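You operate a simulated robot arm through the tools that you are given. There is no shell and no other tool. Be economical: measure what you need, move in short steps, check, and stop when the job is done.

You are at the controls of a simulated two-armed robot. One attempt, no reset.

Task
Get the still bed moving at air 2.0, heat it at 50 C and wipe the lower glass clear.
Fine: set both dials before the heat; leave the glass lit and the wiper down.

Only the result counts: the job must be done as asked and must still hold three seconds after the hand-in. Knocking over, shifting, dropping, spilling or breaking anything else fails it.

Robot
Two 6-joint arms with two-finger grippers on one trunk, on a base that drives. Base frame: it is fixed to the floor where the robot stands at the start and does not move with it; the origin is under the middle of the robot, x ahead of it, y to its left, z up. Lengths are in m, angles in rad, forces in N, time in s.
The left shoulder is at the start at [0.03, 0.178, 1.213], the right one opposite. Each reaches about 0.826 m from its shoulder. Places, roughly: air dial on the dryer panel [0.6, 0, 1.3]; black dial on the seal box [0.6, -0.1, 0.7]; black knob by the lower glass [0.3, 0.8, 1.2]; black knob by the upper glass [0.3, 0.8, 1.8]; blue button on the dryer panel [0.6, -0.2, 1.2]; blue valve on the seal box [0.6, -0.2, 0.7]; coupling on the seal box [0.7, -0.3, 0.9]; far blue brake [0.3, 0.4, 0.1]; far blue clamp [0.5, 1, 0.6]; far crank [0.2, 1.3, 0.6]; far green clamp [0.5, 0.6, 0.6]; far orange clamp [0.8, 0.4, 0.6]; far pin [0.2, 1, 0.6]; far plug [0.4, 0.8, 0.8]; far slider [0.6, 0.5, 0.6]; far trolley [0.6, 0.9, 0.4]. Payload 2.54 kg a hand.
The tool frame of a hand sits at the grasp point between the pads (the TCP): z along the fingers, y along the line on which they close. The tips reach 0.03 m beyond it. The gripper opens to 0.116 m. The gripper's body begins 0.095 m behind the TCP.
Orientation is that of the tool frame in the base frame, as [roll, pitch, yaw] about the fixed x, y, z axes, in that order (R = Rz(yaw) Ry(pitch) Rx(roll)). With the fingers straight down and closing along the base's y, the tool's x points along the base's -x, its y along +y and its z along -z.

Tools
- The arms move only by the tool step_arm. It takes "left_targets", "right_targets" or both (then of equal length, played together; a hand with none holds still); each is a list of rows, each a list of 7 numbers: the turn, a rotation vector about the base's x, y, z in rad, then the shift along the base's x, y, z in m, then the gripper command, from -1 (fully open) to 1 (shut), values between in proportion. In form: [[rx, ry, rz, tx, ty, tz, gripper], ...]. A call has 1 to 10 rows; each row shifts and turns the commanded pose from where the row before left it. Rows are played at 5 a second. More than 0.05 m and 0.15 rad between two rows, or a gripper value outside its range, and nothing of the call is played. Where a pose cannot be reached the arm comes as near as it can. A force on the tool above 90 N (or 10 N above the force at the start of the call, whichever is more), or a blocked arm, ends the call early, and 0.2 s more pass. The fingers move at their own pace (about 0.153 m/s each) and stop on an object; they squeeze with about 40 N. The grip force told is the motor's: it shows also when the fingers shut on nothing. Time passes only in rows, and 0.2 s behind the last, so rows that do not move let the fingers close. It gives the time, the measured TCP pose, the force on the tool (base axes), the opening and the grip force at its end, in the units of the frame above (readings bear some noise), with the torque about the TCP (base axes, N m) and any sound that the robot's microphone picked up.
- Cameras (640 x 400 px; columns grow to the right, rows downward): "scene" is now at [0.0264, 0.027, 1.9312]; the picture's right is [0.44, -0.90, 0.00], its down [-0.79, -0.38, -0.48] and it looks along [0.43, 0.21, -0.88] (base axes); focal length 270 px, centre (320, 200). "left" rides on the left gripper at [0.069, 0.015, -0.122] in its tool frame; the picture's right is [-0.21, 0.98, 0.00], its down [-0.83, -0.18, -0.53] and it looks along [-0.52, -0.11, 0.85] (tool axes); focal length 251 px, centre (320, 200). "right" rides on the right gripper at [0.069, -0.015, -0.122] in its tool frame; the picture's right is [0.21, 0.98, 0.00], its down [-0.83, 0.18, -0.53] and it looks along [-0.52, 0.11, 0.85] (tool axes); focal length 251 px, centre (320, 200). There is no depth. A picture from a camera that has moved, and an enlarged one, comes with that camera's place and axes in the base frame and with its lens. The place of the scene camera against the robot may be out by one fixed shift of up to 0.012 m in any direction.
- snapshot(camera): a new picture of that camera. The clock stands still meanwhile.
- slide_trunk(by): slides the trunk up (or, below 0, down) by that many m; the arms and the scene camera ride with it, the base frame stays. It gives what a move gives, with no picture.
- roll_base(legs): drives the robot by 1 to 6 legs, each [ahead, left, turn to the left] in m, m and rad, along the robot's own axes; the way and the turn of a leg run together, so that a leg with both is an arc; at most 1.5 m and 3.142 rad a leg. The arms and the cameras ride along, it lands a little off, and it stops where it bumps. It gives what a move gives.
- turn_head(pan, tilt): turns the head with the scene camera to pan (to the left, within 2.496 rad either way) and tilt (down, from -0.506 to 1.204), counted from straight ahead of the robot. It gives what a move gives.
- zoom(camera, box): a new picture of the part [left, top, right, bottom] of that camera's present view, enlarged. The clock stands still meanwhile.
- close_job(): hands the job in; it is judged then, once.

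Go step by step. Nothing tells you exact positions but the pictures and the camera data: compare them with the known pose of the tool, close in by small moves and look again before you grip or let go. The budget is 120 turns and 108 pictures, counting those below and the enlarged ones. Unless the task says otherwise, let go and move clear before handing in, and close with one line.

The tools are called by a JSON object that holds its "name" and its "arguments". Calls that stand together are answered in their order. step_arm: Moves the arms, as the interface text tells. Its arguments: {"type":"object","properties":{"left_targets":{"type":"array"},"right_targets":{"type":"array"}},"required":[]} The other tools are called the same way: slide_trunk (by) slides the trunk up or down; roll_base (legs) drives the base; turn_head (pan, tilt) turns the head that bears the scene camera; snapshot (camera) takes a picture; zoom (camera, box) takes an enlarged picture of a part of a camera's view; close_job () hands the job in.

At the start:

```text
clock: 0.0
left_tcp_pos: [0.3173, 0.4109, 1.4582]
left_tool_rot: [3.141, 0.0, 3.14]
left_ft_force: [0.2, -0.3, -0.2]
left_torque: [0.02, -0.01, 0.0]
left_width: 0.1161
left_gripper_force: 0.2
right_tcp_pos: [0.4949, 0.0214, 1.5045]
right_tool_rot: [3.141, -0.002, -3.141]
right_ft_force: [-0.5, -0.4, -0.4]
right_torque: [0.03, -0.02, 0.01]
right_width: 0.1159
right_gripper_force: 0.0
trunk travel left (down, up): [-0.425, 0.115]
robot x, y, heading: [-0.002, -0.0009, -0.0]
head pan, tilt: [0.45, 1.068]
```

scene: 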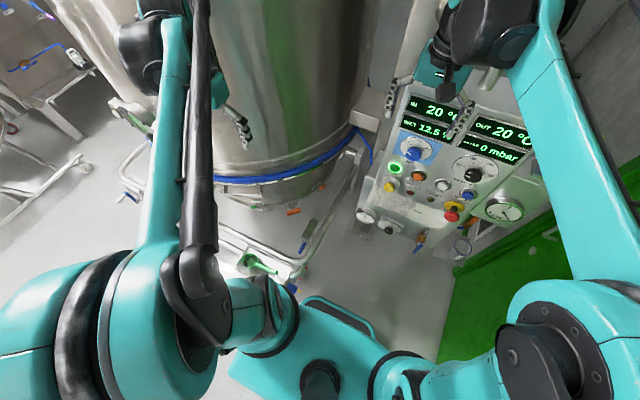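
right: 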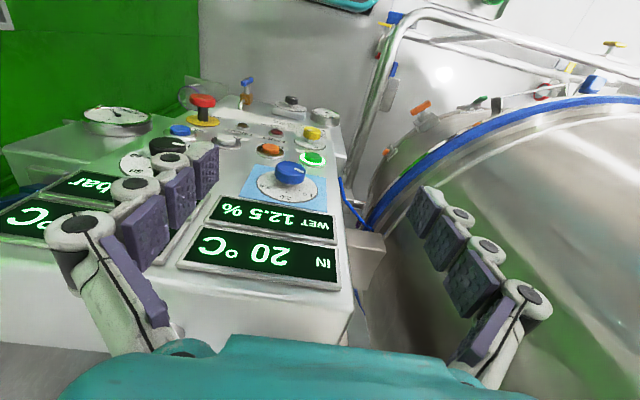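
left: 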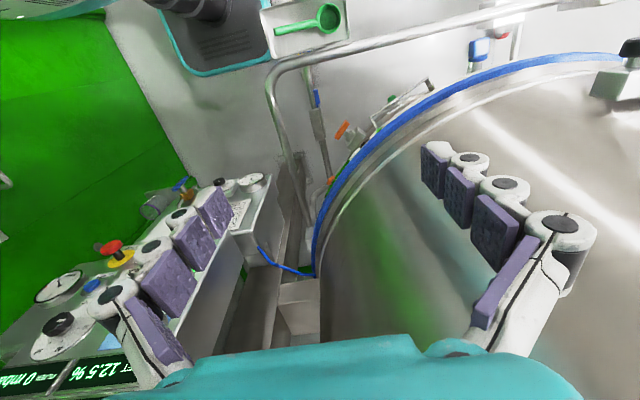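

I see the dryer panel ahead, with displays, a blue dial, a black dial and buttons. I'll look closer at the panel and the lower glass before moving anything.

{"name": "zoom", "arguments": {"camera": "scene", "box": [340, 80, 540, 250]}}

{"name": "turn_head", "arguments": {"pan": 1.1, "tilt": 0.5}}

{"name": "snapshot", "arguments": {"camera": "scene"}}

```text
2.35 times, centred on (440, 165) of scene
camera zoom: at [0.0264, 0.027, 1.9312], right [0.44, -0.9, 0.0], down [-0.79, -0.38, -0.48], along [0.43, 0.21, -0.88], focal length 636 px, centre (38, 282)
```

zoom: 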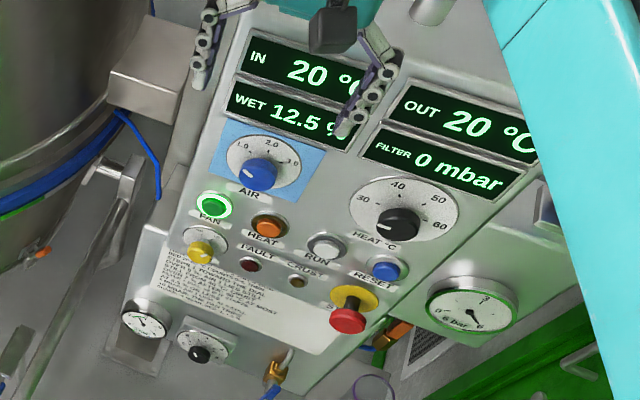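

```text
clock: 1.0
left_tcp_pos: [0.317, 0.4108, 1.4589]
left_tool_rot: [3.14, 0.002, -3.141]
left_ft_force: [0.4, 0.0, -0.3]
left_torque: [-0.01, 0.01, 0.04]
left_width: 0.1159
left_gripper_force: 0.3
right_tcp_pos: [0.496, 0.0207, 1.5058]
right_tool_rot: [-3.14, 0.001, -3.141]
right_ft_force: [0.1, -0.1, -0.2]
right_torque: [0.01, 0.01, 0.0]
right_width: 0.1158
right_gripper_force: 0.1
trunk travel left (down, up): [-0.425, 0.115]
robot x, y, heading: [0.0005, -0.0001, -0.001]
head pan, tilt: [1.1, 0.499]
```

```text
103 pictures are left
camera scene: at [0.0091, 0.0796, 1.9767], right [0.89, -0.45, 0.0], down [-0.22, -0.43, -0.88], along [0.4, 0.78, -0.48], focal length 270 px, centre (320, 200)
```

scene: 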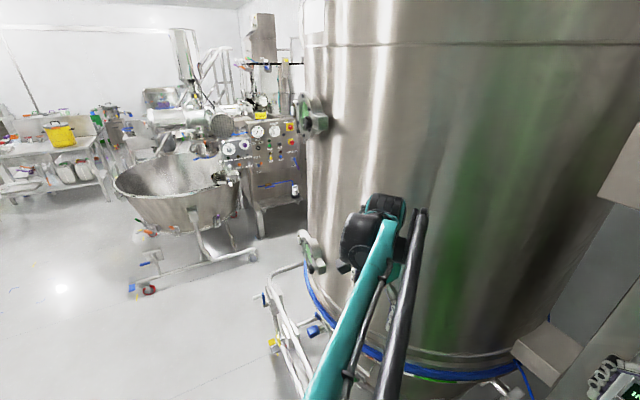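

The lower and upper sight glasses sit on the left side of the vessel. I'll zoom in on both and move the right hand off the panel's view.

{"name": "zoom", "arguments": {"camera": "scene", "box": [280, 210, 360, 290]}}

{"name": "zoom", "arguments": {"camera": "scene", "box": [280, 80, 360, 150]}}

{"name": "step_arm", "arguments": {"right_targets": [[0, 0, 0, -0.05, -0.03, 0, -1], [0, 0, 0, -0.05, -0.03, 0, -1], [0, 0, 0, -0.05, -0.03, 0, -1], [0, 0, 0, -0.05, -0.03, 0, 0], [0, 0, 0, 0, 0, 0, 1], [0, 0, 0, 0, 0, 0, 1]]}}

{"name": "turn_head", "arguments": {"pan": 0.0, "tilt": 0.9}}

{"name": "snapshot", "arguments": {"camera": "scene"}}

{"name": "snapshot", "arguments": {"camera": "right"}}

```text
5.00 times, centred on (320, 250) of scene
camera zoom: at [0.0091, 0.0796, 1.9767], right [0.89, -0.45, 0.0], down [-0.22, -0.43, -0.88], along [0.4, 0.78, -0.48], focal length 1351 px, centre (320, -50)
```

zoom: 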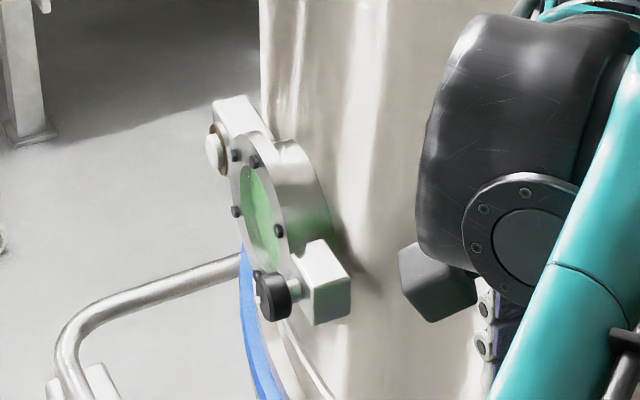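

```text
5.71 times, centred on (320, 115) of scene
camera zoom: at [0.0091, 0.0796, 1.9767], right [0.89, -0.45, 0.0], down [-0.22, -0.43, -0.88], along [0.4, 0.78, -0.48], focal length 1544 px, centre (320, 686)
```

zoom: 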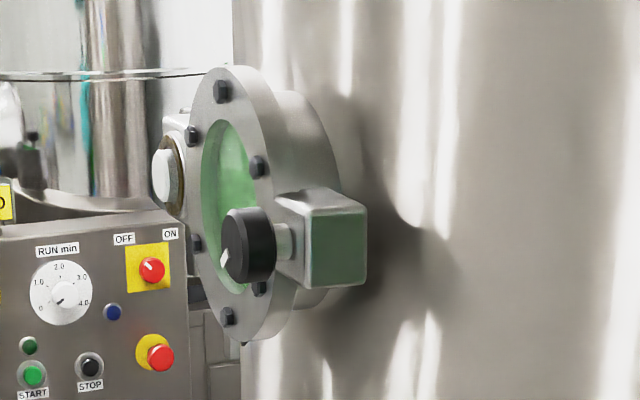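

```text
refused: row 1 steps farther than a row can; nothing moved
```

```text
clock: 2.4
left_tcp_pos: [0.3176, 0.4124, 1.4577]
left_tool_rot: [3.141, 0.001, -3.141]
left_ft_force: [0.0, 0.1, 0.3]
left_torque: [0.0, 0.01, -0.01]
left_width: 0.116
left_gripper_force: 0.0
right_tcp_pos: [0.4948, 0.0212, 1.5056]
right_tool_rot: [3.141, -0.001, 3.141]
right_ft_force: [1.1, -0.4, -0.6]
right_torque: [-0.02, 0.02, -0.01]
right_width: 0.1161
right_gripper_force: 0.1
trunk travel left (down, up): [-0.425, 0.115]
robot x, y, heading: [-0.0004, 0.0012, -0.005]
head pan, tilt: [0.0, 0.901]
```

```text
100 pictures are left
camera scene: at [0.0432, -0.0013, 1.943], right [0.0, -1.0, 0.0], down [-0.78, 0.0, -0.62], along [0.62, 0.0, -0.78], focal length 270 px, centre (320, 200)
```

scene: 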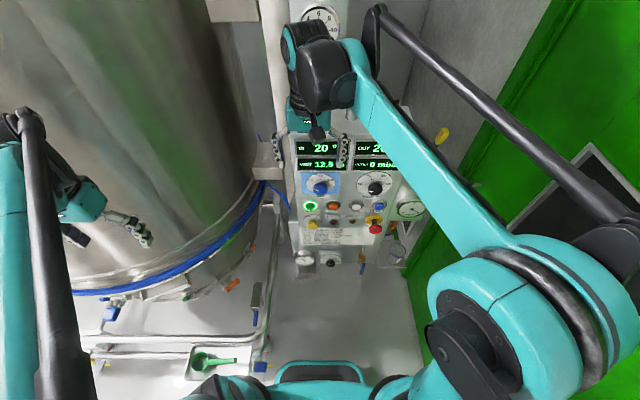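

```text
99 pictures are left
camera right: at [0.4271, 0.0074, 1.6264], right [-0.21, 0.98, 0.0], down [0.83, 0.18, 0.53], along [0.52, 0.11, -0.85], focal length 251 px, centre (320, 200)
```

right: 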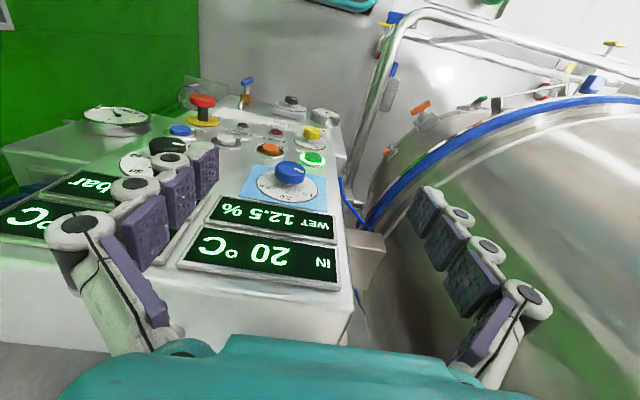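

The plate on the panel carries operating text; I'll zoom in to read it along with the dials.

{"name": "zoom", "arguments": {"camera": "scene", "box": [295, 215, 375, 265]}}

{"name": "zoom", "arguments": {"camera": "scene", "box": [290, 165, 400, 235]}}

```text
8.00 times, centred on (335, 240) of scene
camera zoom: at [0.0432, -0.0013, 1.943], right [0.0, -1.0, 0.0], down [-0.78, 0.0, -0.62], along [0.62, 0.0, -0.78], focal length 2162 px, centre (200, -120)
```

zoom: 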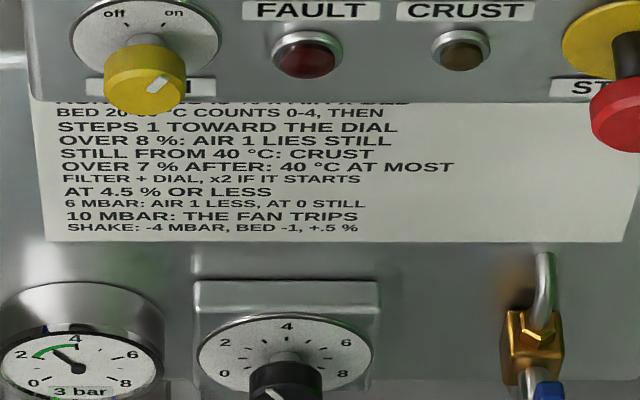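

```text
5.71 times, centred on (345, 200) of scene
camera zoom: at [0.0432, -0.0013, 1.943], right [0.0, -1.0, 0.0], down [-0.78, 0.0, -0.62], along [0.62, 0.0, -0.78], focal length 1544 px, centre (177, 200)
```

zoom: 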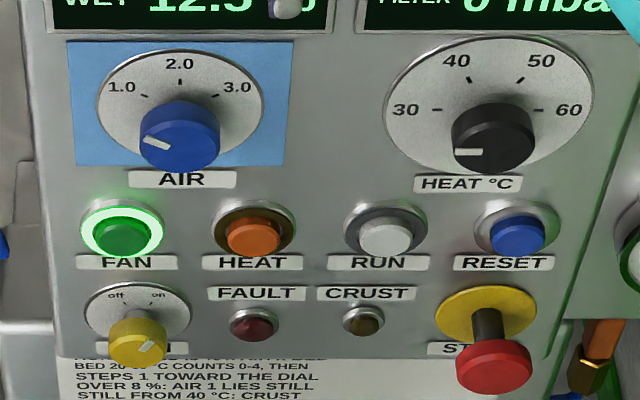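

The panel is vertical at about x = 0.61; the air dial is near y = 0, z = 1.315, the heat dial near y = -0.175. The top of the plate text is hidden by the overhang, so I'll swing the right hand to point forward (its camera then looks from below) and read it.

{"name": "step_arm", "arguments": {"right_targets": [[0, -0.149, 0, -0.03, -0.012, -0.01, -1], [0, -0.149, 0, -0.03, -0.012, -0.01, -1], [0, -0.149, 0, -0.02, -0.012, -0.01, -1], [0, -0.149, 0, -0.01, -0.012, -0.015, 0], [0, -0.149, 0, 0, -0.012, -0.015, 1], [0, -0.149, 0, 0, -0.012, -0.02, 1], [0, -0.149, 0, 0, -0.012, -0.02, 1], [0, -0.149, 0, 0, -0.012, -0.02, 1], [0, -0.149, 0, 0, -0.012, -0.02, 1], [0, -0.149, 0, 0, -0.012, -0.02, 1]]}}

{"name": "snapshot", "arguments": {"camera": "right"}}

```text
clock: 4.8
left_tcp_pos: [0.3153, 0.4087, 1.4604]
left_tool_rot: [3.14, 0.003, -3.141]
left_ft_force: [-0.3, 0.2, -0.2]
left_torque: [0.07, -0.07, 0.03]
left_width: 0.1162
left_gripper_force: 0.0
right_tcp_pos: [0.4349, -0.0799, 1.4027]
right_tool_rot: [3.129, 1.495, 3.129]
right_ft_force: [-0.2, 0.4, 0.0]
right_torque: [0.02, -0.01, -0.03]
right_width: 0.0
right_gripper_force: 28.7
right hand out of reach, approached as far as the arm can: row 10
trunk travel left (down, up): [-0.425, 0.115]
robot x, y, heading: [-0.002, -0.0026, 0.001]
head pan, tilt: [0.0, 0.901]
stopped in row 10 (right hand): the arm was blocked; the commanded pose is now the measured one
```

```text
96 pictures are left
camera right: at [0.3086, -0.0945, 1.3424], right [-0.02, 0.98, -0.21], down [-0.47, 0.18, 0.87], along [0.88, 0.12, 0.45], focal length 251 px, centre (320, 200)
```

right: 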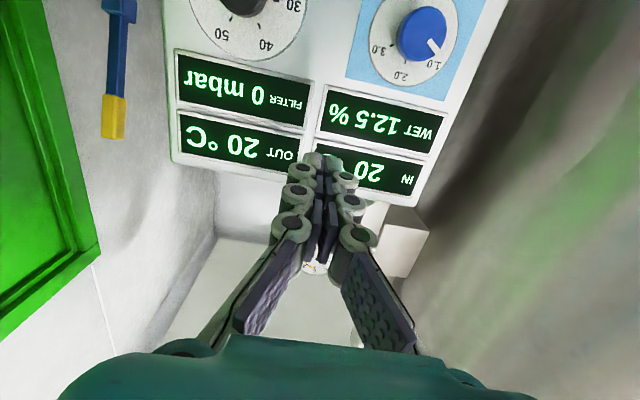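

The hand camera sees the panel upside-down, with the air dial near 1.0. I'll lower the trunk to look at the plate from a flatter angle.

{"name": "slide_trunk", "arguments": {"by": -0.25}}

{"name": "turn_head", "arguments": {"pan": 0.0, "tilt": 0.8}}

{"name": "snapshot", "arguments": {"camera": "scene"}}

{"name": "snapshot", "arguments": {"camera": "right"}}

```text
clock: 7.3
left_tcp_pos: [0.3166, 0.4103, 1.2075]
left_tool_rot: [3.142, 0.0, -3.141]
left_ft_force: [0.2, 0.1, 0.8]
left_torque: [-0.02, 0.01, -0.01]
left_width: 0.1159
left_gripper_force: 0.1
right_tcp_pos: [0.4364, -0.0773, 1.1505]
right_tool_rot: [3.138, 1.491, 3.137]
right_ft_force: [0.5, 0.5, -0.3]
right_torque: [0.02, 0.0, -0.02]
right_width: 0.0
right_gripper_force: 28.0
trunk travel left (down, up): [-0.175, 0.365]
robot x, y, heading: [0.0017, -0.0007, 0.005]
head pan, tilt: [0.0, 0.901]
```

```text
clock: 8.0
left_tcp_pos: [0.3175, 0.4115, 1.2079]
left_tool_rot: [3.14, 0.002, 3.141]
left_ft_force: [1.0, 0.9, 0.6]
left_torque: [0.04, 0.01, -0.02]
left_width: 0.1161
left_gripper_force: 0.0
right_tcp_pos: [0.4363, -0.0771, 1.1511]
right_tool_rot: [3.139, 1.492, 3.137]
right_ft_force: [0.8, 0.1, 0.5]
right_torque: [-0.01, 0.0, 0.02]
right_width: 0.0
right_gripper_force: 28.4
trunk travel left (down, up): [-0.175, 0.365]
robot x, y, heading: [-0.0004, 0.003, 0.002]
head pan, tilt: [0.0, 0.799]
```

```text
95 pictures are left
camera scene: at [0.0486, -0.0011, 1.7008], right [0.0, -1.0, 0.0], down [-0.72, 0.0, -0.7], along [0.7, 0.0, -0.72], focal length 270 px, centre (320, 200)
```

scene: 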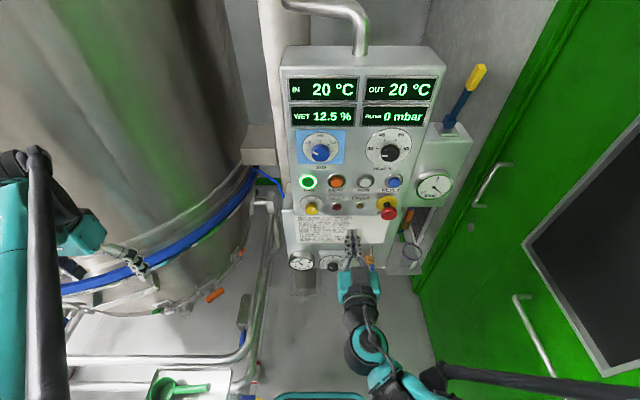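

```text
94 pictures are left
camera right: at [0.3108, -0.0931, 1.092], right [-0.02, 0.98, -0.21], down [-0.47, 0.18, 0.87], along [0.88, 0.12, 0.45], focal length 251 px, centre (320, 200)
```

right: 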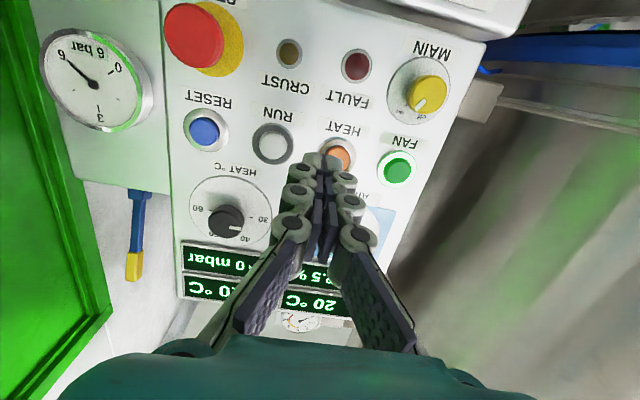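

{"name": "zoom", "arguments": {"camera": "scene", "box": [280, 205, 360, 255]}}

{"name": "zoom", "arguments": {"camera": "scene", "box": [285, 120, 425, 210]}}

```text
8.00 times, centred on (320, 230) of scene
camera zoom: at [0.0486, -0.0011, 1.7008], right [0.0, -1.0, 0.0], down [-0.72, 0.0, -0.7], along [0.7, 0.0, -0.72], focal length 2162 px, centre (320, -40)
```

zoom: 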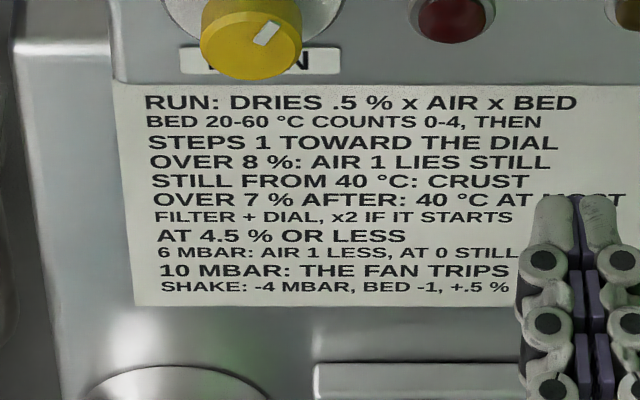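

```text
4.44 times, centred on (355, 165) of scene
camera zoom: at [0.0486, -0.0011, 1.7008], right [0.0, -1.0, 0.0], down [-0.72, 0.0, -0.7], along [0.7, 0.0, -0.72], focal length 1201 px, centre (164, 356)
```

zoom: 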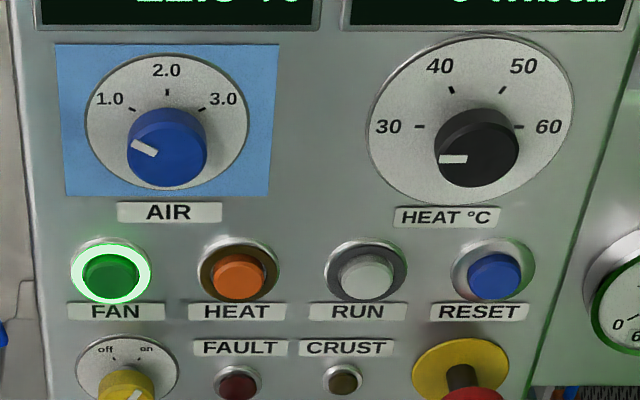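

Plate read: RUN presses step the process; here I need air dial 1.0→2.0 (~+60° clockwise), heat dial 30→50 (~120° clockwise), then the HEAT button, without RUN. I estimate the panel at x≈0.625, air dial at (y 0, z 1.30), heat dial at (y -0.174, z 1.30). I'll raise the trunk and bring the right hand in front of the air dial.

{"name": "slide_trunk", "arguments": {"by": 0.15}}

{"name": "step_arm", "arguments": {"right_targets": [[0, 0, 0, 0.02, 0.0, 0, 0], [0, -0.08, 0, 0.02, 0.017, 0, -0.3], [-0.14, 0, 0, 0.012, 0.02, 0, -0.3], [-0.14, 0, 0, 0.006, 0.02, 0, -0.3], [-0.14, 0, 0, 0.006, 0.02, 0, -0.3], [-0.12, 0, 0, 0, 0, 0, -0.3]]}}

{"name": "snapshot", "arguments": {"camera": "right"}}

{"name": "snapshot", "arguments": {"camera": "scene"}}

```text
clock: 9.8
left_tcp_pos: [0.3168, 0.411, 1.3584]
left_tool_rot: [-3.142, 0.002, -3.141]
left_ft_force: [0.0, -0.4, 0.2]
left_torque: [0.0, -0.01, 0.03]
left_width: 0.1163
left_gripper_force: 0.1
right_tcp_pos: [0.437, -0.079, 1.3013]
right_tool_rot: [3.139, 1.489, 3.137]
right_ft_force: [0.3, 0.1, -0.2]
right_torque: [0.01, 0.05, 0.03]
right_width: 0.0001
right_gripper_force: 28.1
trunk travel left (down, up): [-0.325, 0.215]
robot x, y, heading: [0.0017, -0.0027, 0.001]
head pan, tilt: [0.0, 0.799]
```

```text
clock: 11.2
left_tcp_pos: [0.3167, 0.4105, 1.3576]
left_tool_rot: [-3.141, 0.003, -3.141]
left_ft_force: [-1.1, 0.5, 0.4]
left_torque: [0.02, -0.01, 0.0]
left_width: 0.1162
left_gripper_force: 0.1
right_tcp_pos: [0.5016, -0.0022, 1.3085]
right_tool_rot: [-1.572, 1.029, -1.573]
right_ft_force: [-0.8, 0.0, 0.9]
right_torque: [-0.02, 0.01, 0.01]
right_width: 0.0755
right_gripper_force: 0.1
right hand out of reach, approached as far as the arm can: row 2
trunk travel left (down, up): [-0.325, 0.215]
robot x, y, heading: [-0.0005, -0.0005, 0.004]
head pan, tilt: [0.0, 0.799]
```

```text
91 pictures are left
camera right: at [0.3799, -0.0495, 1.2559], right [0.0, 0.73, -0.69], down [-0.53, 0.58, 0.61], along [0.85, 0.37, 0.39], focal length 251 px, centre (320, 200)
```

right: 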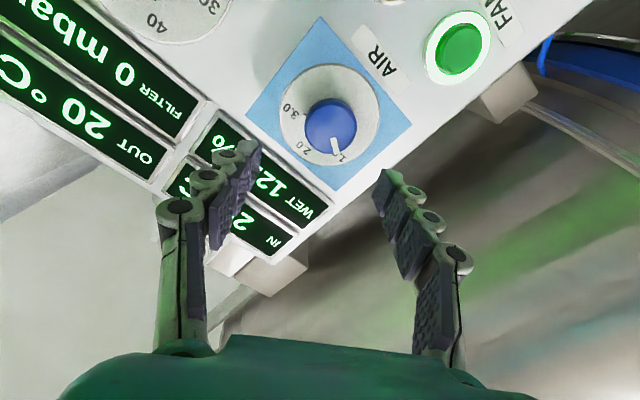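

```text
90 pictures are left
camera scene: at [0.0483, -0.0019, 1.8509], right [0.0, -1.0, 0.0], down [-0.72, 0.0, -0.7], along [0.7, 0.0, -0.72], focal length 270 px, centre (320, 200)
```

scene: 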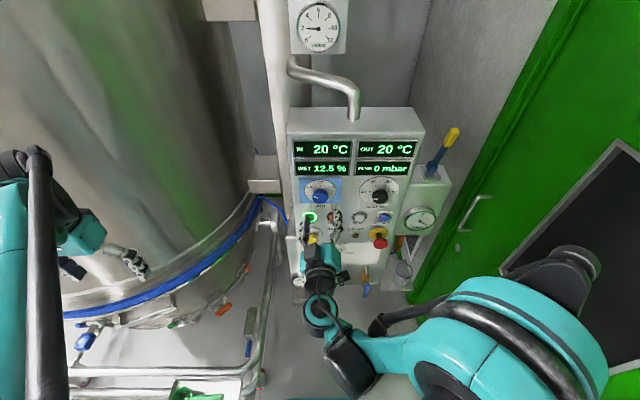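

The fingers straddle the air knob, whose axis I compute at y≈-0.003, z≈1.293. I'll drop 1.5 cm and advance over it.

{"name": "step_arm", "arguments": {"right_targets": [[0, 0, 0, 0, -0.001, -0.015, -0.3], [0, 0, 0, 0.03, 0, 0, -0.3], [0, 0, 0, 0.03, 0, 0, -0.3], [0, 0, 0, 0.015, 0, 0, -0.3]]}}

{"name": "snapshot", "arguments": {"camera": "right"}}

{"name": "zoom", "arguments": {"camera": "scene", "box": [280, 160, 400, 240]}}

```text
clock: 12.2
left_tcp_pos: [0.318, 0.4108, 1.3579]
left_tool_rot: [3.141, 0.002, -3.141]
left_ft_force: [0.0, 0.1, -0.6]
left_torque: [0.01, -0.03, 0.0]
left_width: 0.1156
left_gripper_force: 0.1
right_tcp_pos: [0.5767, 0.0001, 1.2906]
right_tool_rot: [-1.575, 1.032, -1.571]
right_ft_force: [-0.3, 0.4, 0.2]
right_torque: [0.0, -0.01, 0.02]
right_width: 0.0754
right_gripper_force: 0.0
trunk travel left (down, up): [-0.325, 0.215]
robot x, y, heading: [0.0014, 0.0008, 0.001]
head pan, tilt: [0.0, 0.799]
```

```text
89 pictures are left
camera right: at [0.4559, -0.0487, 1.2402], right [0.0, 0.73, -0.69], down [-0.53, 0.58, 0.62], along [0.85, 0.37, 0.39], focal length 251 px, centre (320, 200)
```

right: 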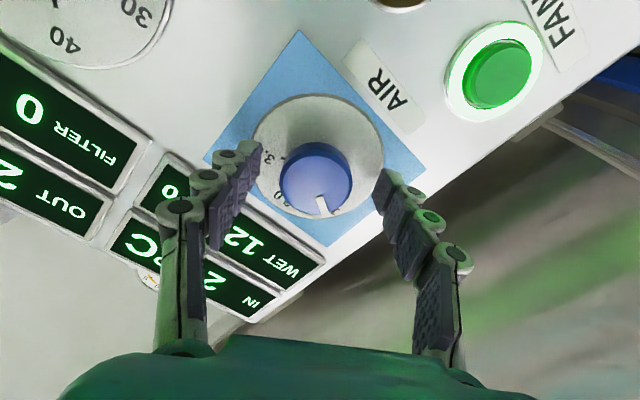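

```text
5.00 times, centred on (340, 200) of scene
camera zoom: at [0.049, -0.0012, 1.8508], right [0.0, -1.0, 0.0], down [-0.72, 0.0, -0.7], along [0.7, 0.0, -0.72], focal length 1351 px, centre (220, 200)
```

zoom: 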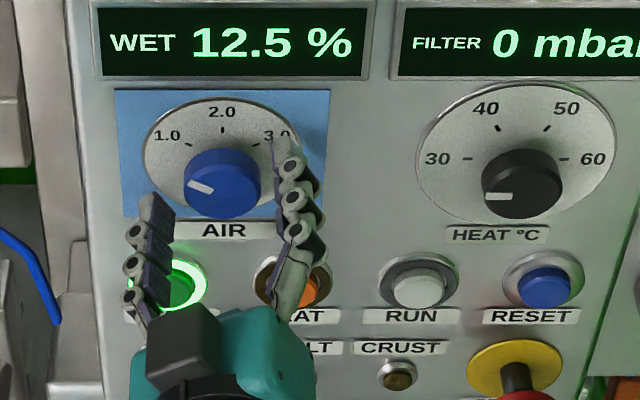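

The fingers are centred about the knob with tips roughly 1.5 cm past its face. I'll go 6 mm deeper and close.

{"name": "step_arm", "arguments": {"right_targets": [[0, 0, 0, 0.006, 0, 0, -0.3], [0, 0, 0, 0, 0, 0, 0.1], [0, 0, 0, 0, 0, 0, 0.5], [0, 0, 0, 0, 0, 0, 0.5]]}}

{"name": "snapshot", "arguments": {"camera": "right"}}

```text
clock: 13.2
left_tcp_pos: [0.3184, 0.4085, 1.3584]
left_tool_rot: [3.141, 0.003, 3.141]
left_ft_force: [0.0, 0.1, -0.5]
left_torque: [0.0, -0.02, -0.01]
left_width: 0.1161
left_gripper_force: 0.1
right_tcp_pos: [0.582, -0.002, 1.2913]
right_tool_rot: [-1.572, 1.033, -1.574]
right_ft_force: [4.9, -8.1, 9.9]
right_torque: [0.02, -0.05, -0.35]
right_width: 0.0422
right_gripper_force: 45.5
trunk travel left (down, up): [-0.325, 0.215]
robot x, y, heading: [0.0024, 0.0001, -0.002]
head pan, tilt: [0.0, 0.799]
```

```text
87 pictures are left
camera right: at [0.4613, -0.0505, 1.2404], right [0.0, 0.73, -0.69], down [-0.53, 0.58, 0.62], along [0.85, 0.36, 0.39], focal length 251 px, centre (320, 200)
```

right: 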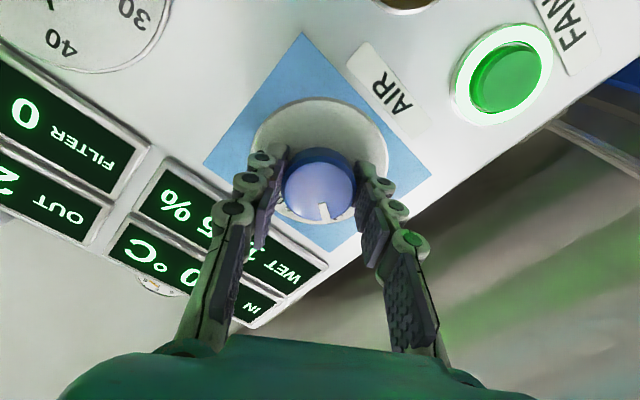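

Knob gripped (42 mm). Turning clockwise (+x) half the way first.

{"name": "step_arm", "arguments": {"right_targets": [[0.14, 0, 0, 0, -0.001, 0.001, 0.5], [0.14, 0, 0, 0, 0, 0, 0.5], [0.14, 0, 0, 0, 0, 0, 0.5], [0.14, 0, 0, 0, 0, 0, 0.5], [0.14, 0, 0, 0, 0, 0, 0.5]]}}

{"name": "zoom", "arguments": {"camera": "scene", "box": [280, 160, 400, 240]}}

```text
clock: 14.4
left_tcp_pos: [0.3181, 0.4132, 1.3568]
left_tool_rot: [-3.14, 0.001, 3.141]
left_ft_force: [-1.0, -0.2, -0.3]
left_torque: [0.02, 0.0, 0.0]
left_width: 0.1161
left_gripper_force: 0.1
right_tcp_pos: [0.5835, 0.0005, 1.2925]
right_tool_rot: [1.581, 1.409, 1.585]
right_ft_force: [-12.7, 7.7, -34.1]
right_torque: [-0.05, 0.63, 0.07]
right_width: 0.0421
right_gripper_force: 44.7
trunk travel left (down, up): [-0.325, 0.215]
robot x, y, heading: [-0.0013, 0.0007, 0.001]
head pan, tilt: [0.0, 0.799]
```

```text
5.00 times, centred on (340, 200) of scene
camera zoom: at [0.0497, 0.0008, 1.8507], right [0.0, -1.0, 0.0], down [-0.72, 0.0, -0.7], along [0.7, 0.0, -0.72], focal length 1351 px, centre (220, 200)
```

zoom: 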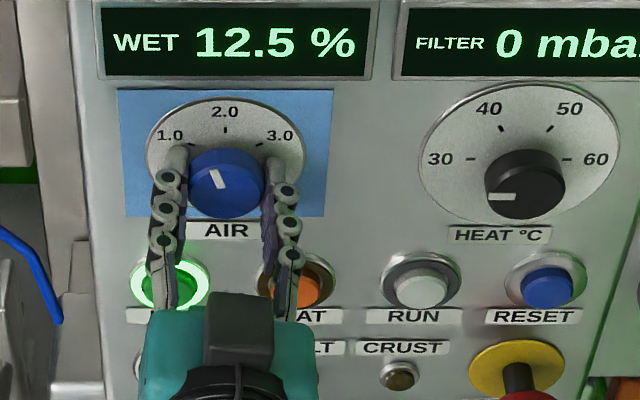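

Pointer turned about 40°, roughly 25° remain. I'll relieve the side force (2-3 mm down) and continue.

{"name": "step_arm", "arguments": {"right_targets": [[0, 0, 0, -0.001, 0, -0.003, 0.5], [0.14, 0, 0, 0, 0, 0, 0.5], [0.14, 0, 0, 0, 0, 0, 0.5], [0.12, 0, 0, 0, 0, 0, 0.5], [0, 0, 0, 0, 0, 0, 0.5]]}}

{"name": "zoom", "arguments": {"camera": "scene", "box": [290, 170, 350, 210]}}

```text
clock: 15.6
left_tcp_pos: [0.3171, 0.415, 1.3563]
left_tool_rot: [-3.137, 0.003, -3.141]
left_ft_force: [0.1, 0.0, -0.9]
left_torque: [0.01, 0.0, 0.02]
left_width: 0.116
left_gripper_force: 0.1
right_tcp_pos: [0.5813, 0.0017, 1.2903]
right_tool_rot: [1.567, 1.015, 1.573]
right_ft_force: [21.2, 20.1, 46.0]
right_torque: [-0.24, -0.42, 0.05]
right_width: 0.0427
right_gripper_force: 45.3
trunk travel left (down, up): [-0.325, 0.215]
robot x, y, heading: [0.0017, 0.0002, -0.001]
head pan, tilt: [0.0, 0.799]
```

```text
10.00 times, centred on (320, 190) of scene
camera zoom: at [0.0483, 0.0036, 1.8511], right [0.0, -1.0, 0.0], down [-0.72, 0.0, -0.7], along [0.7, 0.0, -0.72], focal length 2702 px, centre (320, 300)
```

zoom: 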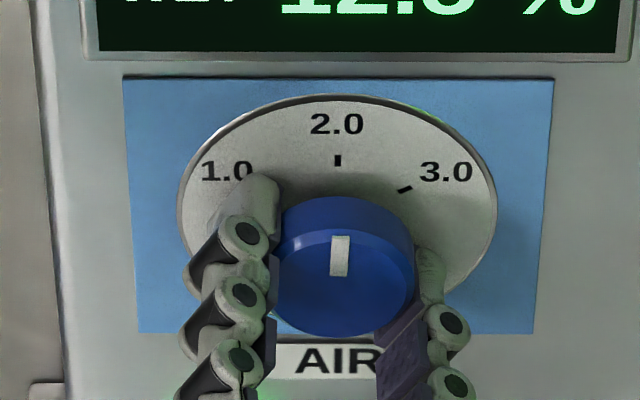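

The pointer is square on 2.0. I'll open and back off.

{"name": "step_arm", "arguments": {"right_targets": [[0, 0, 0, 0, -0.001, 0.001, -0.3], [0, 0, 0, 0, 0, 0, -0.3], [0, 0, 0, -0.03, 0, 0, -0.3], [0, 0, 0, -0.04, 0, 0, -0.3], [0, 0, 0, -0.01, 0, 0, -0.3]]}}

{"name": "zoom", "arguments": {"camera": "scene", "box": [280, 130, 420, 220]}}

```text
clock: 16.8
left_tcp_pos: [0.3185, 0.4095, 1.3566]
left_tool_rot: [-3.141, 0.002, -3.141]
left_ft_force: [-0.1, -0.5, 0.4]
left_torque: [0.01, -0.02, -0.03]
left_width: 0.1159
left_gripper_force: 0.1
right_tcp_pos: [0.5025, -0.0027, 1.2937]
right_tool_rot: [1.576, 1.011, 1.576]
right_ft_force: [0.8, -0.3, 0.7]
right_torque: [-0.02, 0.0, 0.02]
right_width: 0.0751
right_gripper_force: 0.1
right hand out of reach, approached as far as the arm can: row 5
trunk travel left (down, up): [-0.325, 0.215]
robot x, y, heading: [-0.0029, -0.0027, -0.002]
head pan, tilt: [0.0, 0.799]
```

```text
4.44 times, centred on (350, 175) of scene
camera zoom: at [0.0494, -0.0014, 1.8508], right [0.0, -1.0, 0.0], down [-0.72, 0.0, -0.7], along [0.7, 0.0, -0.72], focal length 1201 px, centre (187, 311)
```

zoom: 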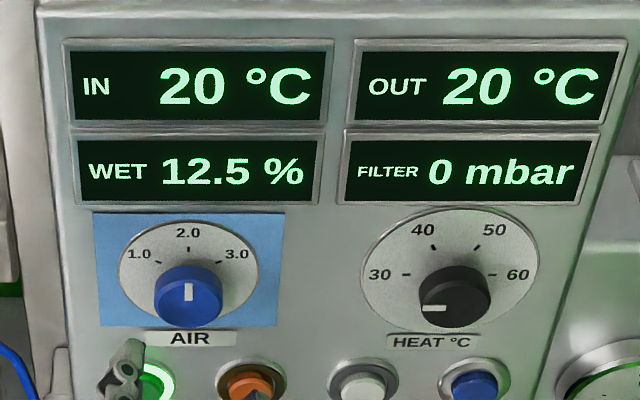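

Air is at 2.0. Next the heat dial: move to y≈-0.174 and pre-turn the wrist counter-clockwise.

{"name": "step_arm", "arguments": {"right_targets": [[-0.145, 0, 0, 0, -0.02, 0, -0.3], [-0.145, 0, 0, 0, -0.02, 0, -0.3], [-0.145, 0, 0, 0, -0.02, 0, -0.3], [-0.145, 0, 0, 0, -0.02, 0, -0.3], [-0.145, 0, 0, 0, -0.02, 0, -0.3], [-0.145, 0, 0, 0, -0.02, 0, -0.3], [-0.145, 0, 0, 0, -0.02, 0, -0.3], [-0.145, 0, 0, 0, -0.02, 0, -0.3], [-0.145, 0, 0, 0, -0.011, 0, -0.3], [-0.145, 0, 0, 0, 0, 0, -0.3]]}}

{"name": "snapshot", "arguments": {"camera": "right"}}

```text
clock: 19.0
left_tcp_pos: [0.3175, 0.4122, 1.3585]
left_tool_rot: [-3.141, 0.002, 3.141]
left_ft_force: [-0.1, 0.0, 0.0]
left_torque: [-0.01, -0.03, 0.05]
left_width: 0.1161
left_gripper_force: 0.1
right_tcp_pos: [0.5046, -0.1735, 1.3069]
right_tool_rot: [-1.575, 0.68, -1.574]
right_ft_force: [0.5, -0.2, -0.6]
right_torque: [-0.01, 0.03, 0.0]
right_width: 0.0755
right_gripper_force: 0.0
right hand out of reach, approached as far as the arm can: row 1, 3, 5
trunk travel left (down, up): [-0.325, 0.215]
robot x, y, heading: [0.0011, -0.0002, 0.001]
head pan, tilt: [0.0, 0.799]
```

```text
83 pictures are left
camera right: at [0.3836, -0.2361, 1.276], right [0.0, 0.45, -0.89], down [-0.53, 0.76, 0.38], along [0.85, 0.48, 0.23], focal length 251 px, centre (320, 200)
```

right: 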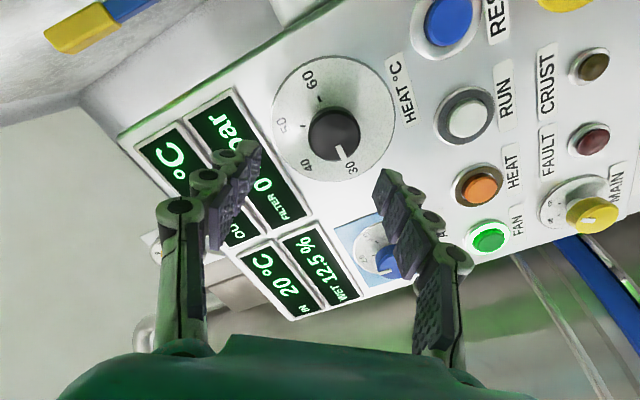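

Heat knob axis computed at y≈-0.174, z≈1.292. I'll lower to it, advance and grip as before.

{"name": "step_arm", "arguments": {"right_targets": [[0, 0, 0, 0, -0.001, -0.0145, -0.3], [0, 0, 0, 0.03, 0, 0, -0.3], [0, 0, 0, 0.03, 0, 0, -0.3], [0, 0, 0, 0.017, 0, 0, -0.3], [0, 0, 0, 0, 0, 0, -0.3]]}}

{"name": "snapshot", "arguments": {"camera": "right"}}

```text
clock: 20.2
left_tcp_pos: [0.3169, 0.4109, 1.3573]
left_tool_rot: [3.141, 0.003, 3.141]
left_ft_force: [-1.1, -0.4, -0.3]
left_torque: [0.02, -0.03, 0.02]
left_width: 0.1159
left_gripper_force: 0.0
right_tcp_pos: [0.5823, -0.1733, 1.3078]
right_tool_rot: [-1.573, 0.68, -1.573]
right_ft_force: [-0.2, 0.9, 0.6]
right_torque: [0.0, 0.01, -0.03]
right_width: 0.0753
right_gripper_force: 0.1
right hand out of reach, approached as far as the arm can: row 1
trunk travel left (down, up): [-0.325, 0.215]
robot x, y, heading: [0.0002, 0.0007, -0.005]
head pan, tilt: [0.0, 0.799]
```

```text
82 pictures are left
camera right: at [0.4626, -0.236, 1.276], right [0.0, 0.45, -0.89], down [-0.53, 0.76, 0.38], along [0.85, 0.48, 0.24], focal length 251 px, centre (320, 200)
```

right: 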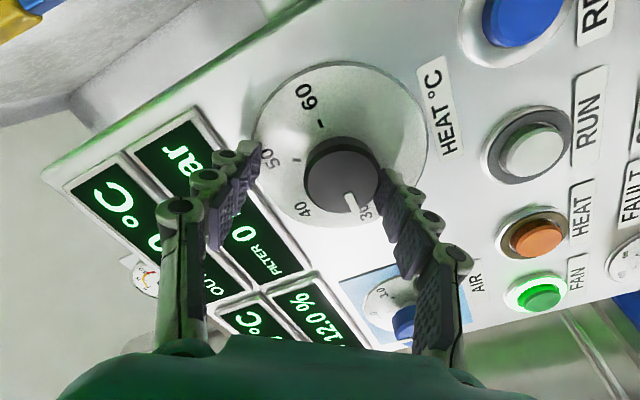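

Row 1's drop wasn't reached (too folded there), so the hand is 1.5 cm too high; lowering now opens the gap on the near finger side. Then I'll look again.

{"name": "step_arm", "arguments": {"right_targets": [[0, 0, 0, 0, 0, -0.008, -0.3], [0, 0, 0, 0, -0.001, -0.007, -0.3], [0, 0, 0, 0, 0, 0, 0.1], [0, 0, 0, 0, 0, 0, 0.5], [0, 0, 0, 0, 0, 0, 0.5]]}}

{"name": "snapshot", "arguments": {"camera": "right"}}

```text
clock: 21.4
left_tcp_pos: [0.3165, 0.4113, 1.358]
left_tool_rot: [-3.141, 0.001, -3.141]
left_ft_force: [-0.3, 0.3, -1.0]
left_torque: [0.01, -0.03, 0.0]
left_width: 0.1157
left_gripper_force: 0.1
right_tcp_pos: [0.5829, -0.1749, 1.2925]
right_tool_rot: [-1.573, 0.68, -1.572]
right_ft_force: [-1.8, -2.0, -0.6]
right_torque: [-0.02, 0.04, -0.15]
right_width: 0.0422
right_gripper_force: 44.9
trunk travel left (down, up): [-0.325, 0.215]
robot x, y, heading: [0.0024, 0.0008, -0.002]
head pan, tilt: [0.0, 0.799]
```

```text
81 pictures are left
camera right: at [0.4613, -0.2372, 1.2602], right [0.0, 0.45, -0.89], down [-0.53, 0.76, 0.38], along [0.85, 0.48, 0.24], focal length 251 px, centre (320, 200)
```

right: 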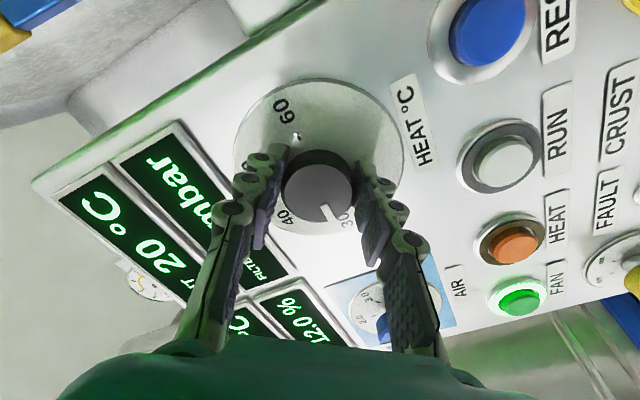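

Clean grip with little side force. Turning clockwise.

{"name": "step_arm", "arguments": {"right_targets": [[0.14, 0, 0, 0, 0, 0, 0.5], [0.14, 0, 0, 0, 0, 0, 0.5], [0.14, 0, 0, 0, 0, 0, 0.5], [0.14, 0, 0, 0, 0, 0, 0.5], [0.14, 0, 0, 0, 0, 0, 0.5], [0.14, 0, 0, 0, 0, 0, 0.5], [0.14, 0, 0, 0, 0, 0, 0.5]]}}

{"name": "zoom", "arguments": {"camera": "scene", "box": [280, 130, 420, 220]}}

```text
clock: 23.0
left_tcp_pos: [0.3165, 0.4147, 1.3575]
left_tool_rot: [-3.139, 0.0, -3.141]
left_ft_force: [-1.0, -0.1, 0.0]
left_torque: [-0.01, 0.01, 0.0]
left_width: 0.1157
left_gripper_force: 0.1
right_tcp_pos: [0.5825, -0.1705, 1.2941]
right_tool_rot: [1.582, 1.479, 1.588]
right_ft_force: [-7.6, 17.6, -8.6]
right_torque: [-0.08, -0.05, 0.59]
right_width: 0.0422
right_gripper_force: 44.6
trunk travel left (down, up): [-0.325, 0.215]
robot x, y, heading: [0.0032, 0.0008, 0.0]
head pan, tilt: [0.0, 0.799]
```

```text
4.44 times, centred on (350, 175) of scene
camera zoom: at [0.0479, 0.0028, 1.851], right [0.0, -1.0, 0.0], down [-0.72, 0.0, -0.7], along [0.7, 0.0, -0.72], focal length 1201 px, centre (187, 311)
```

zoom: 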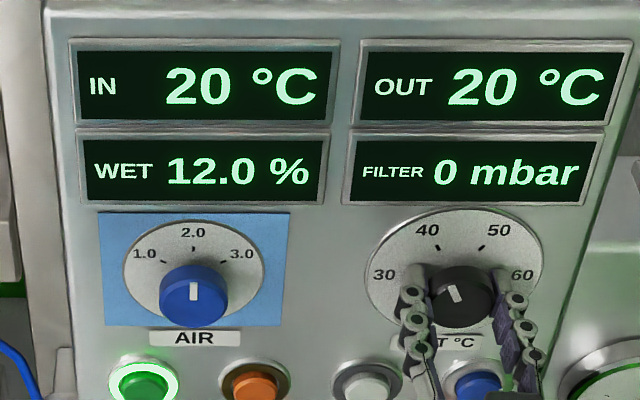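

At about 40 now; another ~1.1 rad to 50.

{"name": "step_arm", "arguments": {"right_targets": [[0, 0, 0, 0, -0.001, 0, 0.5], [0.14, 0, 0, 0, 0, 0, 0.5], [0.14, 0, 0, 0, 0, 0, 0.5], [0.14, 0, 0, 0, 0, 0, 0.5], [0.14, 0, 0, 0, 0, 0, 0.5], [0.14, 0, 0, 0, 0, 0, 0.5], [0.14, 0, 0, 0, 0, 0, 0.5], [0.14, 0, 0, 0, 0, 0, 0.5]]}}

{"name": "zoom", "arguments": {"camera": "scene", "box": [280, 130, 420, 220]}}

```text
clock: 24.8
left_tcp_pos: [0.3168, 0.415, 1.3556]
left_tool_rot: [-3.137, 0.002, -3.14]
left_ft_force: [0.0, -0.4, 0.0]
left_torque: [0.01, 0.02, 0.01]
left_width: 0.1158
left_gripper_force: 0.1
right_tcp_pos: [0.5831, -0.1704, 1.2937]
right_tool_rot: [1.565, 0.503, 1.574]
right_ft_force: [8.4, 25.7, 23.9]
right_torque: [-0.07, -0.25, 0.24]
right_width: 0.0423
right_gripper_force: 44.9
trunk travel left (down, up): [-0.325, 0.215]
robot x, y, heading: [0.0015, 0.0002, 0.001]
head pan, tilt: [0.0, 0.799]
```

```text
4.44 times, centred on (350, 175) of scene
camera zoom: at [0.0479, 0.0056, 1.8509], right [0.0, -1.0, 0.0], down [-0.72, 0.0, -0.7], along [0.7, 0.0, -0.72], focal length 1201 px, centre (187, 311)
```

zoom: 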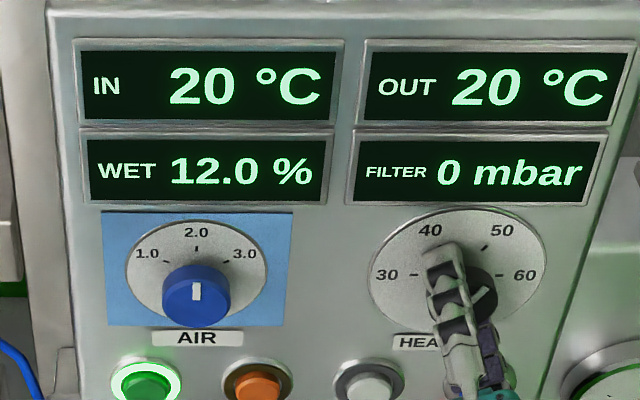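

{"name": "zoom", "arguments": {"camera": "scene", "box": [360, 172, 402, 200]}}

{"name": "snapshot", "arguments": {"camera": "right"}}

```text
14.29 times, centred on (381, 186) of scene
camera zoom: at [0.0479, 0.0056, 1.8509], right [0.0, -1.0, 0.0], down [-0.72, 0.0, -0.7], along [0.7, 0.0, -0.72], focal length 3860 px, centre (-551, 400)
```

zoom: 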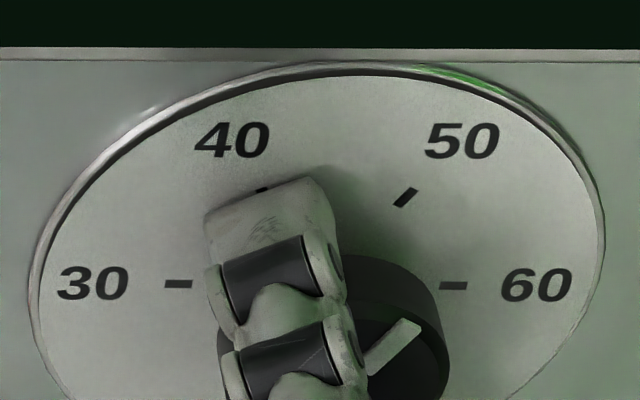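

```text
77 pictures are left
camera right: at [0.4617, -0.1172, 1.2466], right [-0.01, 0.66, 0.75], down [-0.53, -0.64, 0.55], along [0.85, -0.4, 0.36], focal length 251 px, centre (320, 200)
```

right: 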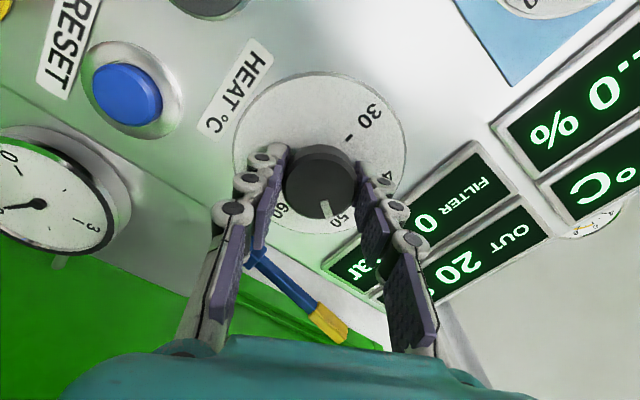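

Pointer is a few degrees short of 50. A small extra turn, then look.

{"name": "step_arm", "arguments": {"right_targets": [[0.09, 0, 0, 0, -0.001, -0.001, 0.5], [0, 0, 0, 0, 0, 0, 0.5]]}}

{"name": "zoom", "arguments": {"camera": "scene", "box": [360, 172, 402, 200]}}

```text
clock: 25.4
left_tcp_pos: [0.3171, 0.4164, 1.3565]
left_tool_rot: [-3.137, 0.001, 3.141]
left_ft_force: [0.4, 0.1, 0.3]
left_torque: [0.02, 0.01, 0.0]
left_width: 0.1158
left_gripper_force: 0.0
right_tcp_pos: [0.5829, -0.1694, 1.2935]
right_tool_rot: [1.561, 0.415, 1.572]
right_ft_force: [11.9, 27.0, 31.0]
right_torque: [-0.05, 0.13, 0.67]
right_width: 0.0426
right_gripper_force: 44.8
trunk travel left (down, up): [-0.325, 0.215]
robot x, y, heading: [-0.0027, -0.0056, -0.001]
head pan, tilt: [0.0, 0.799]
```

```text
14.29 times, centred on (381, 186) of scene
camera zoom: at [0.0479, 0.0064, 1.851], right [0.0, -1.0, 0.0], down [-0.72, 0.0, -0.7], along [0.7, 0.0, -0.72], focal length 3860 px, centre (-551, 400)
```

zoom: 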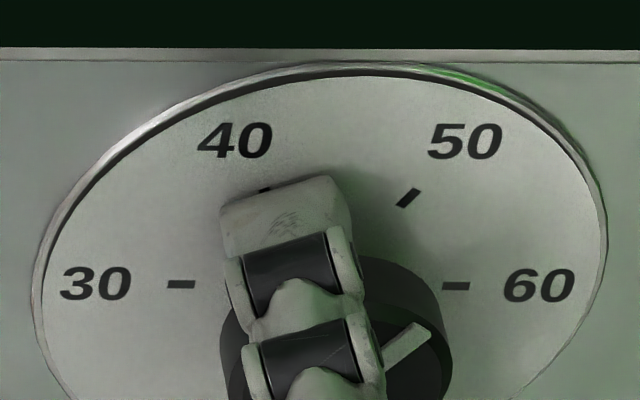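

Very close to 50 now. I'll release, back off and check the pointer unobstructed.

{"name": "step_arm", "arguments": {"right_targets": [[0, 0, 0, 0, 0, 0, -0.3], [0, 0, 0, 0, 0, 0, -0.3], [0, 0, 0, -0.03, 0, -0.0, -0.3], [0, 0, 0, -0.035, 0, -0.0, -0.3], [0, 0, 0, 0, 0, -0.05, -0.3]]}}

{"name": "zoom", "arguments": {"camera": "scene", "box": [360, 172, 402, 200]}}

```text
clock: 26.6
left_tcp_pos: [0.319, 0.4115, 1.358]
left_tool_rot: [3.139, 0.001, 3.14]
left_ft_force: [0.7, 0.6, 0.0]
left_torque: [0.03, 0.09, 0.0]
left_width: 0.1161
left_gripper_force: 0.1
right_tcp_pos: [0.5407, -0.1761, 1.2999]
right_tool_rot: [1.575, 0.41, 1.572]
right_ft_force: [1.1, -0.4, -0.6]
right_torque: [0.0, 0.01, 0.0]
right_width: 0.0752
right_gripper_force: 0.1
right hand out of reach, approached as far as the arm can: row 3, 4, 5
trunk travel left (down, up): [-0.325, 0.215]
robot x, y, heading: [0.0038, -0.0001, 0.002]
head pan, tilt: [0.0, 0.799]
```

```text
14.29 times, centred on (381, 186) of scene
camera zoom: at [0.052, -0.0015, 1.8507], right [0.0, -1.0, 0.0], down [-0.72, 0.0, -0.7], along [0.7, 0.0, -0.72], focal length 3860 px, centre (-551, 400)
```

zoom: 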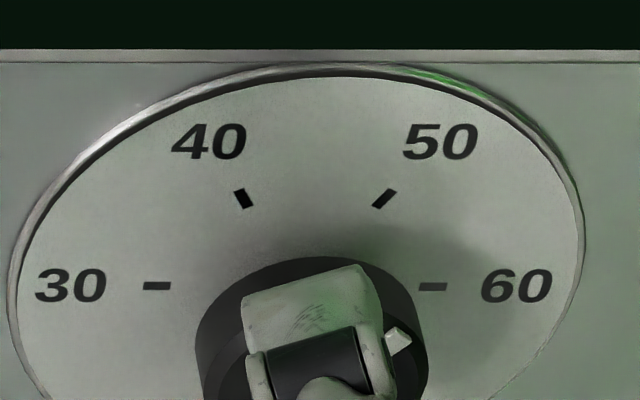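

The hand is clear of the knob but wrist-limited; I'll unwind the roll and pull back.

{"name": "step_arm", "arguments": {"right_targets": [[-0.145, 0, 0, 0, 0, 0, -0.3], [-0.145, 0, 0, 0, 0, 0, -0.3], [-0.145, 0, 0, 0, 0, 0, -0.3], [-0.145, 0, 0, 0, 0, 0, -0.3], [-0.145, 0, 0, 0, 0, 0, 0.2], [-0.145, 0, 0, -0.03, 0, 0, 1], [-0.145, 0, 0, -0.03, 0.02, -0.03, 1], [-0.14, 0, 0, 0, 0.02, -0.04, 1], [0, 0, 0, 0, 0.02, -0.04, 1]]}}

{"name": "zoom", "arguments": {"camera": "scene", "box": [360, 172, 402, 200]}}

{"name": "snapshot", "arguments": {"camera": "right"}}

```text
clock: 28.6
left_tcp_pos: [0.3169, 0.4123, 1.3577]
left_tool_rot: [-3.14, 0.002, 3.14]
left_ft_force: [-0.6, 0.0, 0.2]
left_torque: [-0.03, -0.03, 0.02]
left_width: 0.116
left_gripper_force: 0.1
right_tcp_pos: [0.492, -0.1113, 1.3083]
right_tool_rot: [2.279, 1.567, 2.28]
right_ft_force: [0.4, -1.4, -0.5]
right_torque: [-0.02, 0.0, 0.0]
right_width: 0.0001
right_gripper_force: 28.6
right hand out of reach, approached as far as the arm can: row 6, 7, 8, 9
trunk travel left (down, up): [-0.325, 0.215]
robot x, y, heading: [0.0008, 0.0002, -0.004]
head pan, tilt: [0.0, 0.799]
```

```text
14.29 times, centred on (381, 186) of scene
camera zoom: at [0.0486, -0.0001, 1.8508], right [0.0, -1.0, 0.0], down [-0.72, 0.0, -0.7], along [0.7, 0.0, -0.72], focal length 3860 px, centre (-551, 400)
```

zoom: 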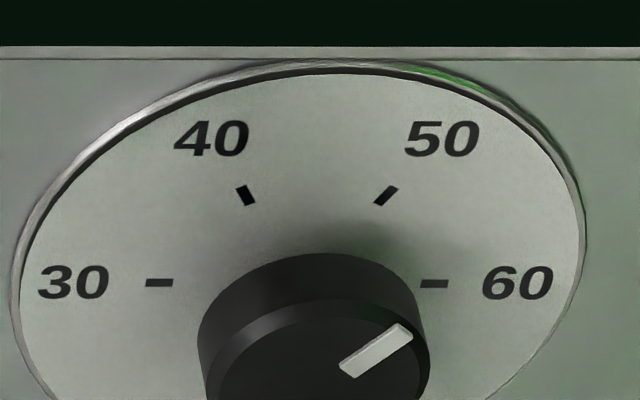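

```text
73 pictures are left
camera right: at [0.3706, -0.1264, 1.2394], right [0.0, 0.98, -0.21], down [-0.53, 0.18, 0.83], along [0.85, 0.11, 0.52], focal length 251 px, centre (320, 200)
```

right: 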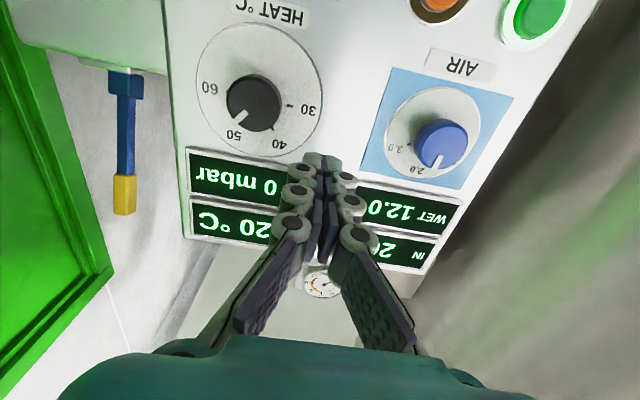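

The scene view suggests the pointer is a bit past 50; I'll check with the hand camera enlarged.

{"name": "zoom", "arguments": {"camera": "right", "box": [185, 20, 335, 160]}}

```text
2.86 times, centred on (260, 90) of right
camera zoom: at [0.3706, -0.1264, 1.2394], right [0.0, 0.98, -0.21], down [-0.53, 0.18, 0.83], along [0.85, 0.11, 0.52], focal length 718 px, centre (491, 514)
```

zoom: 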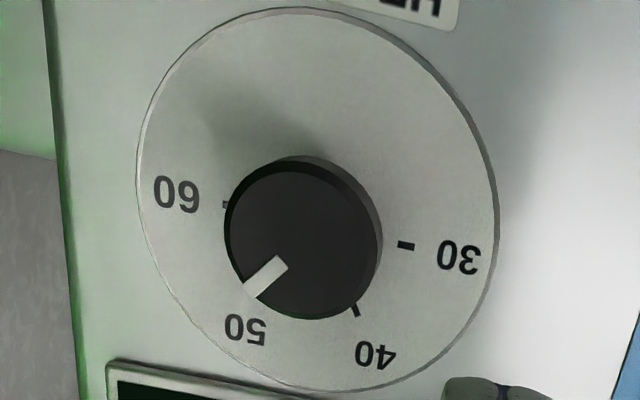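

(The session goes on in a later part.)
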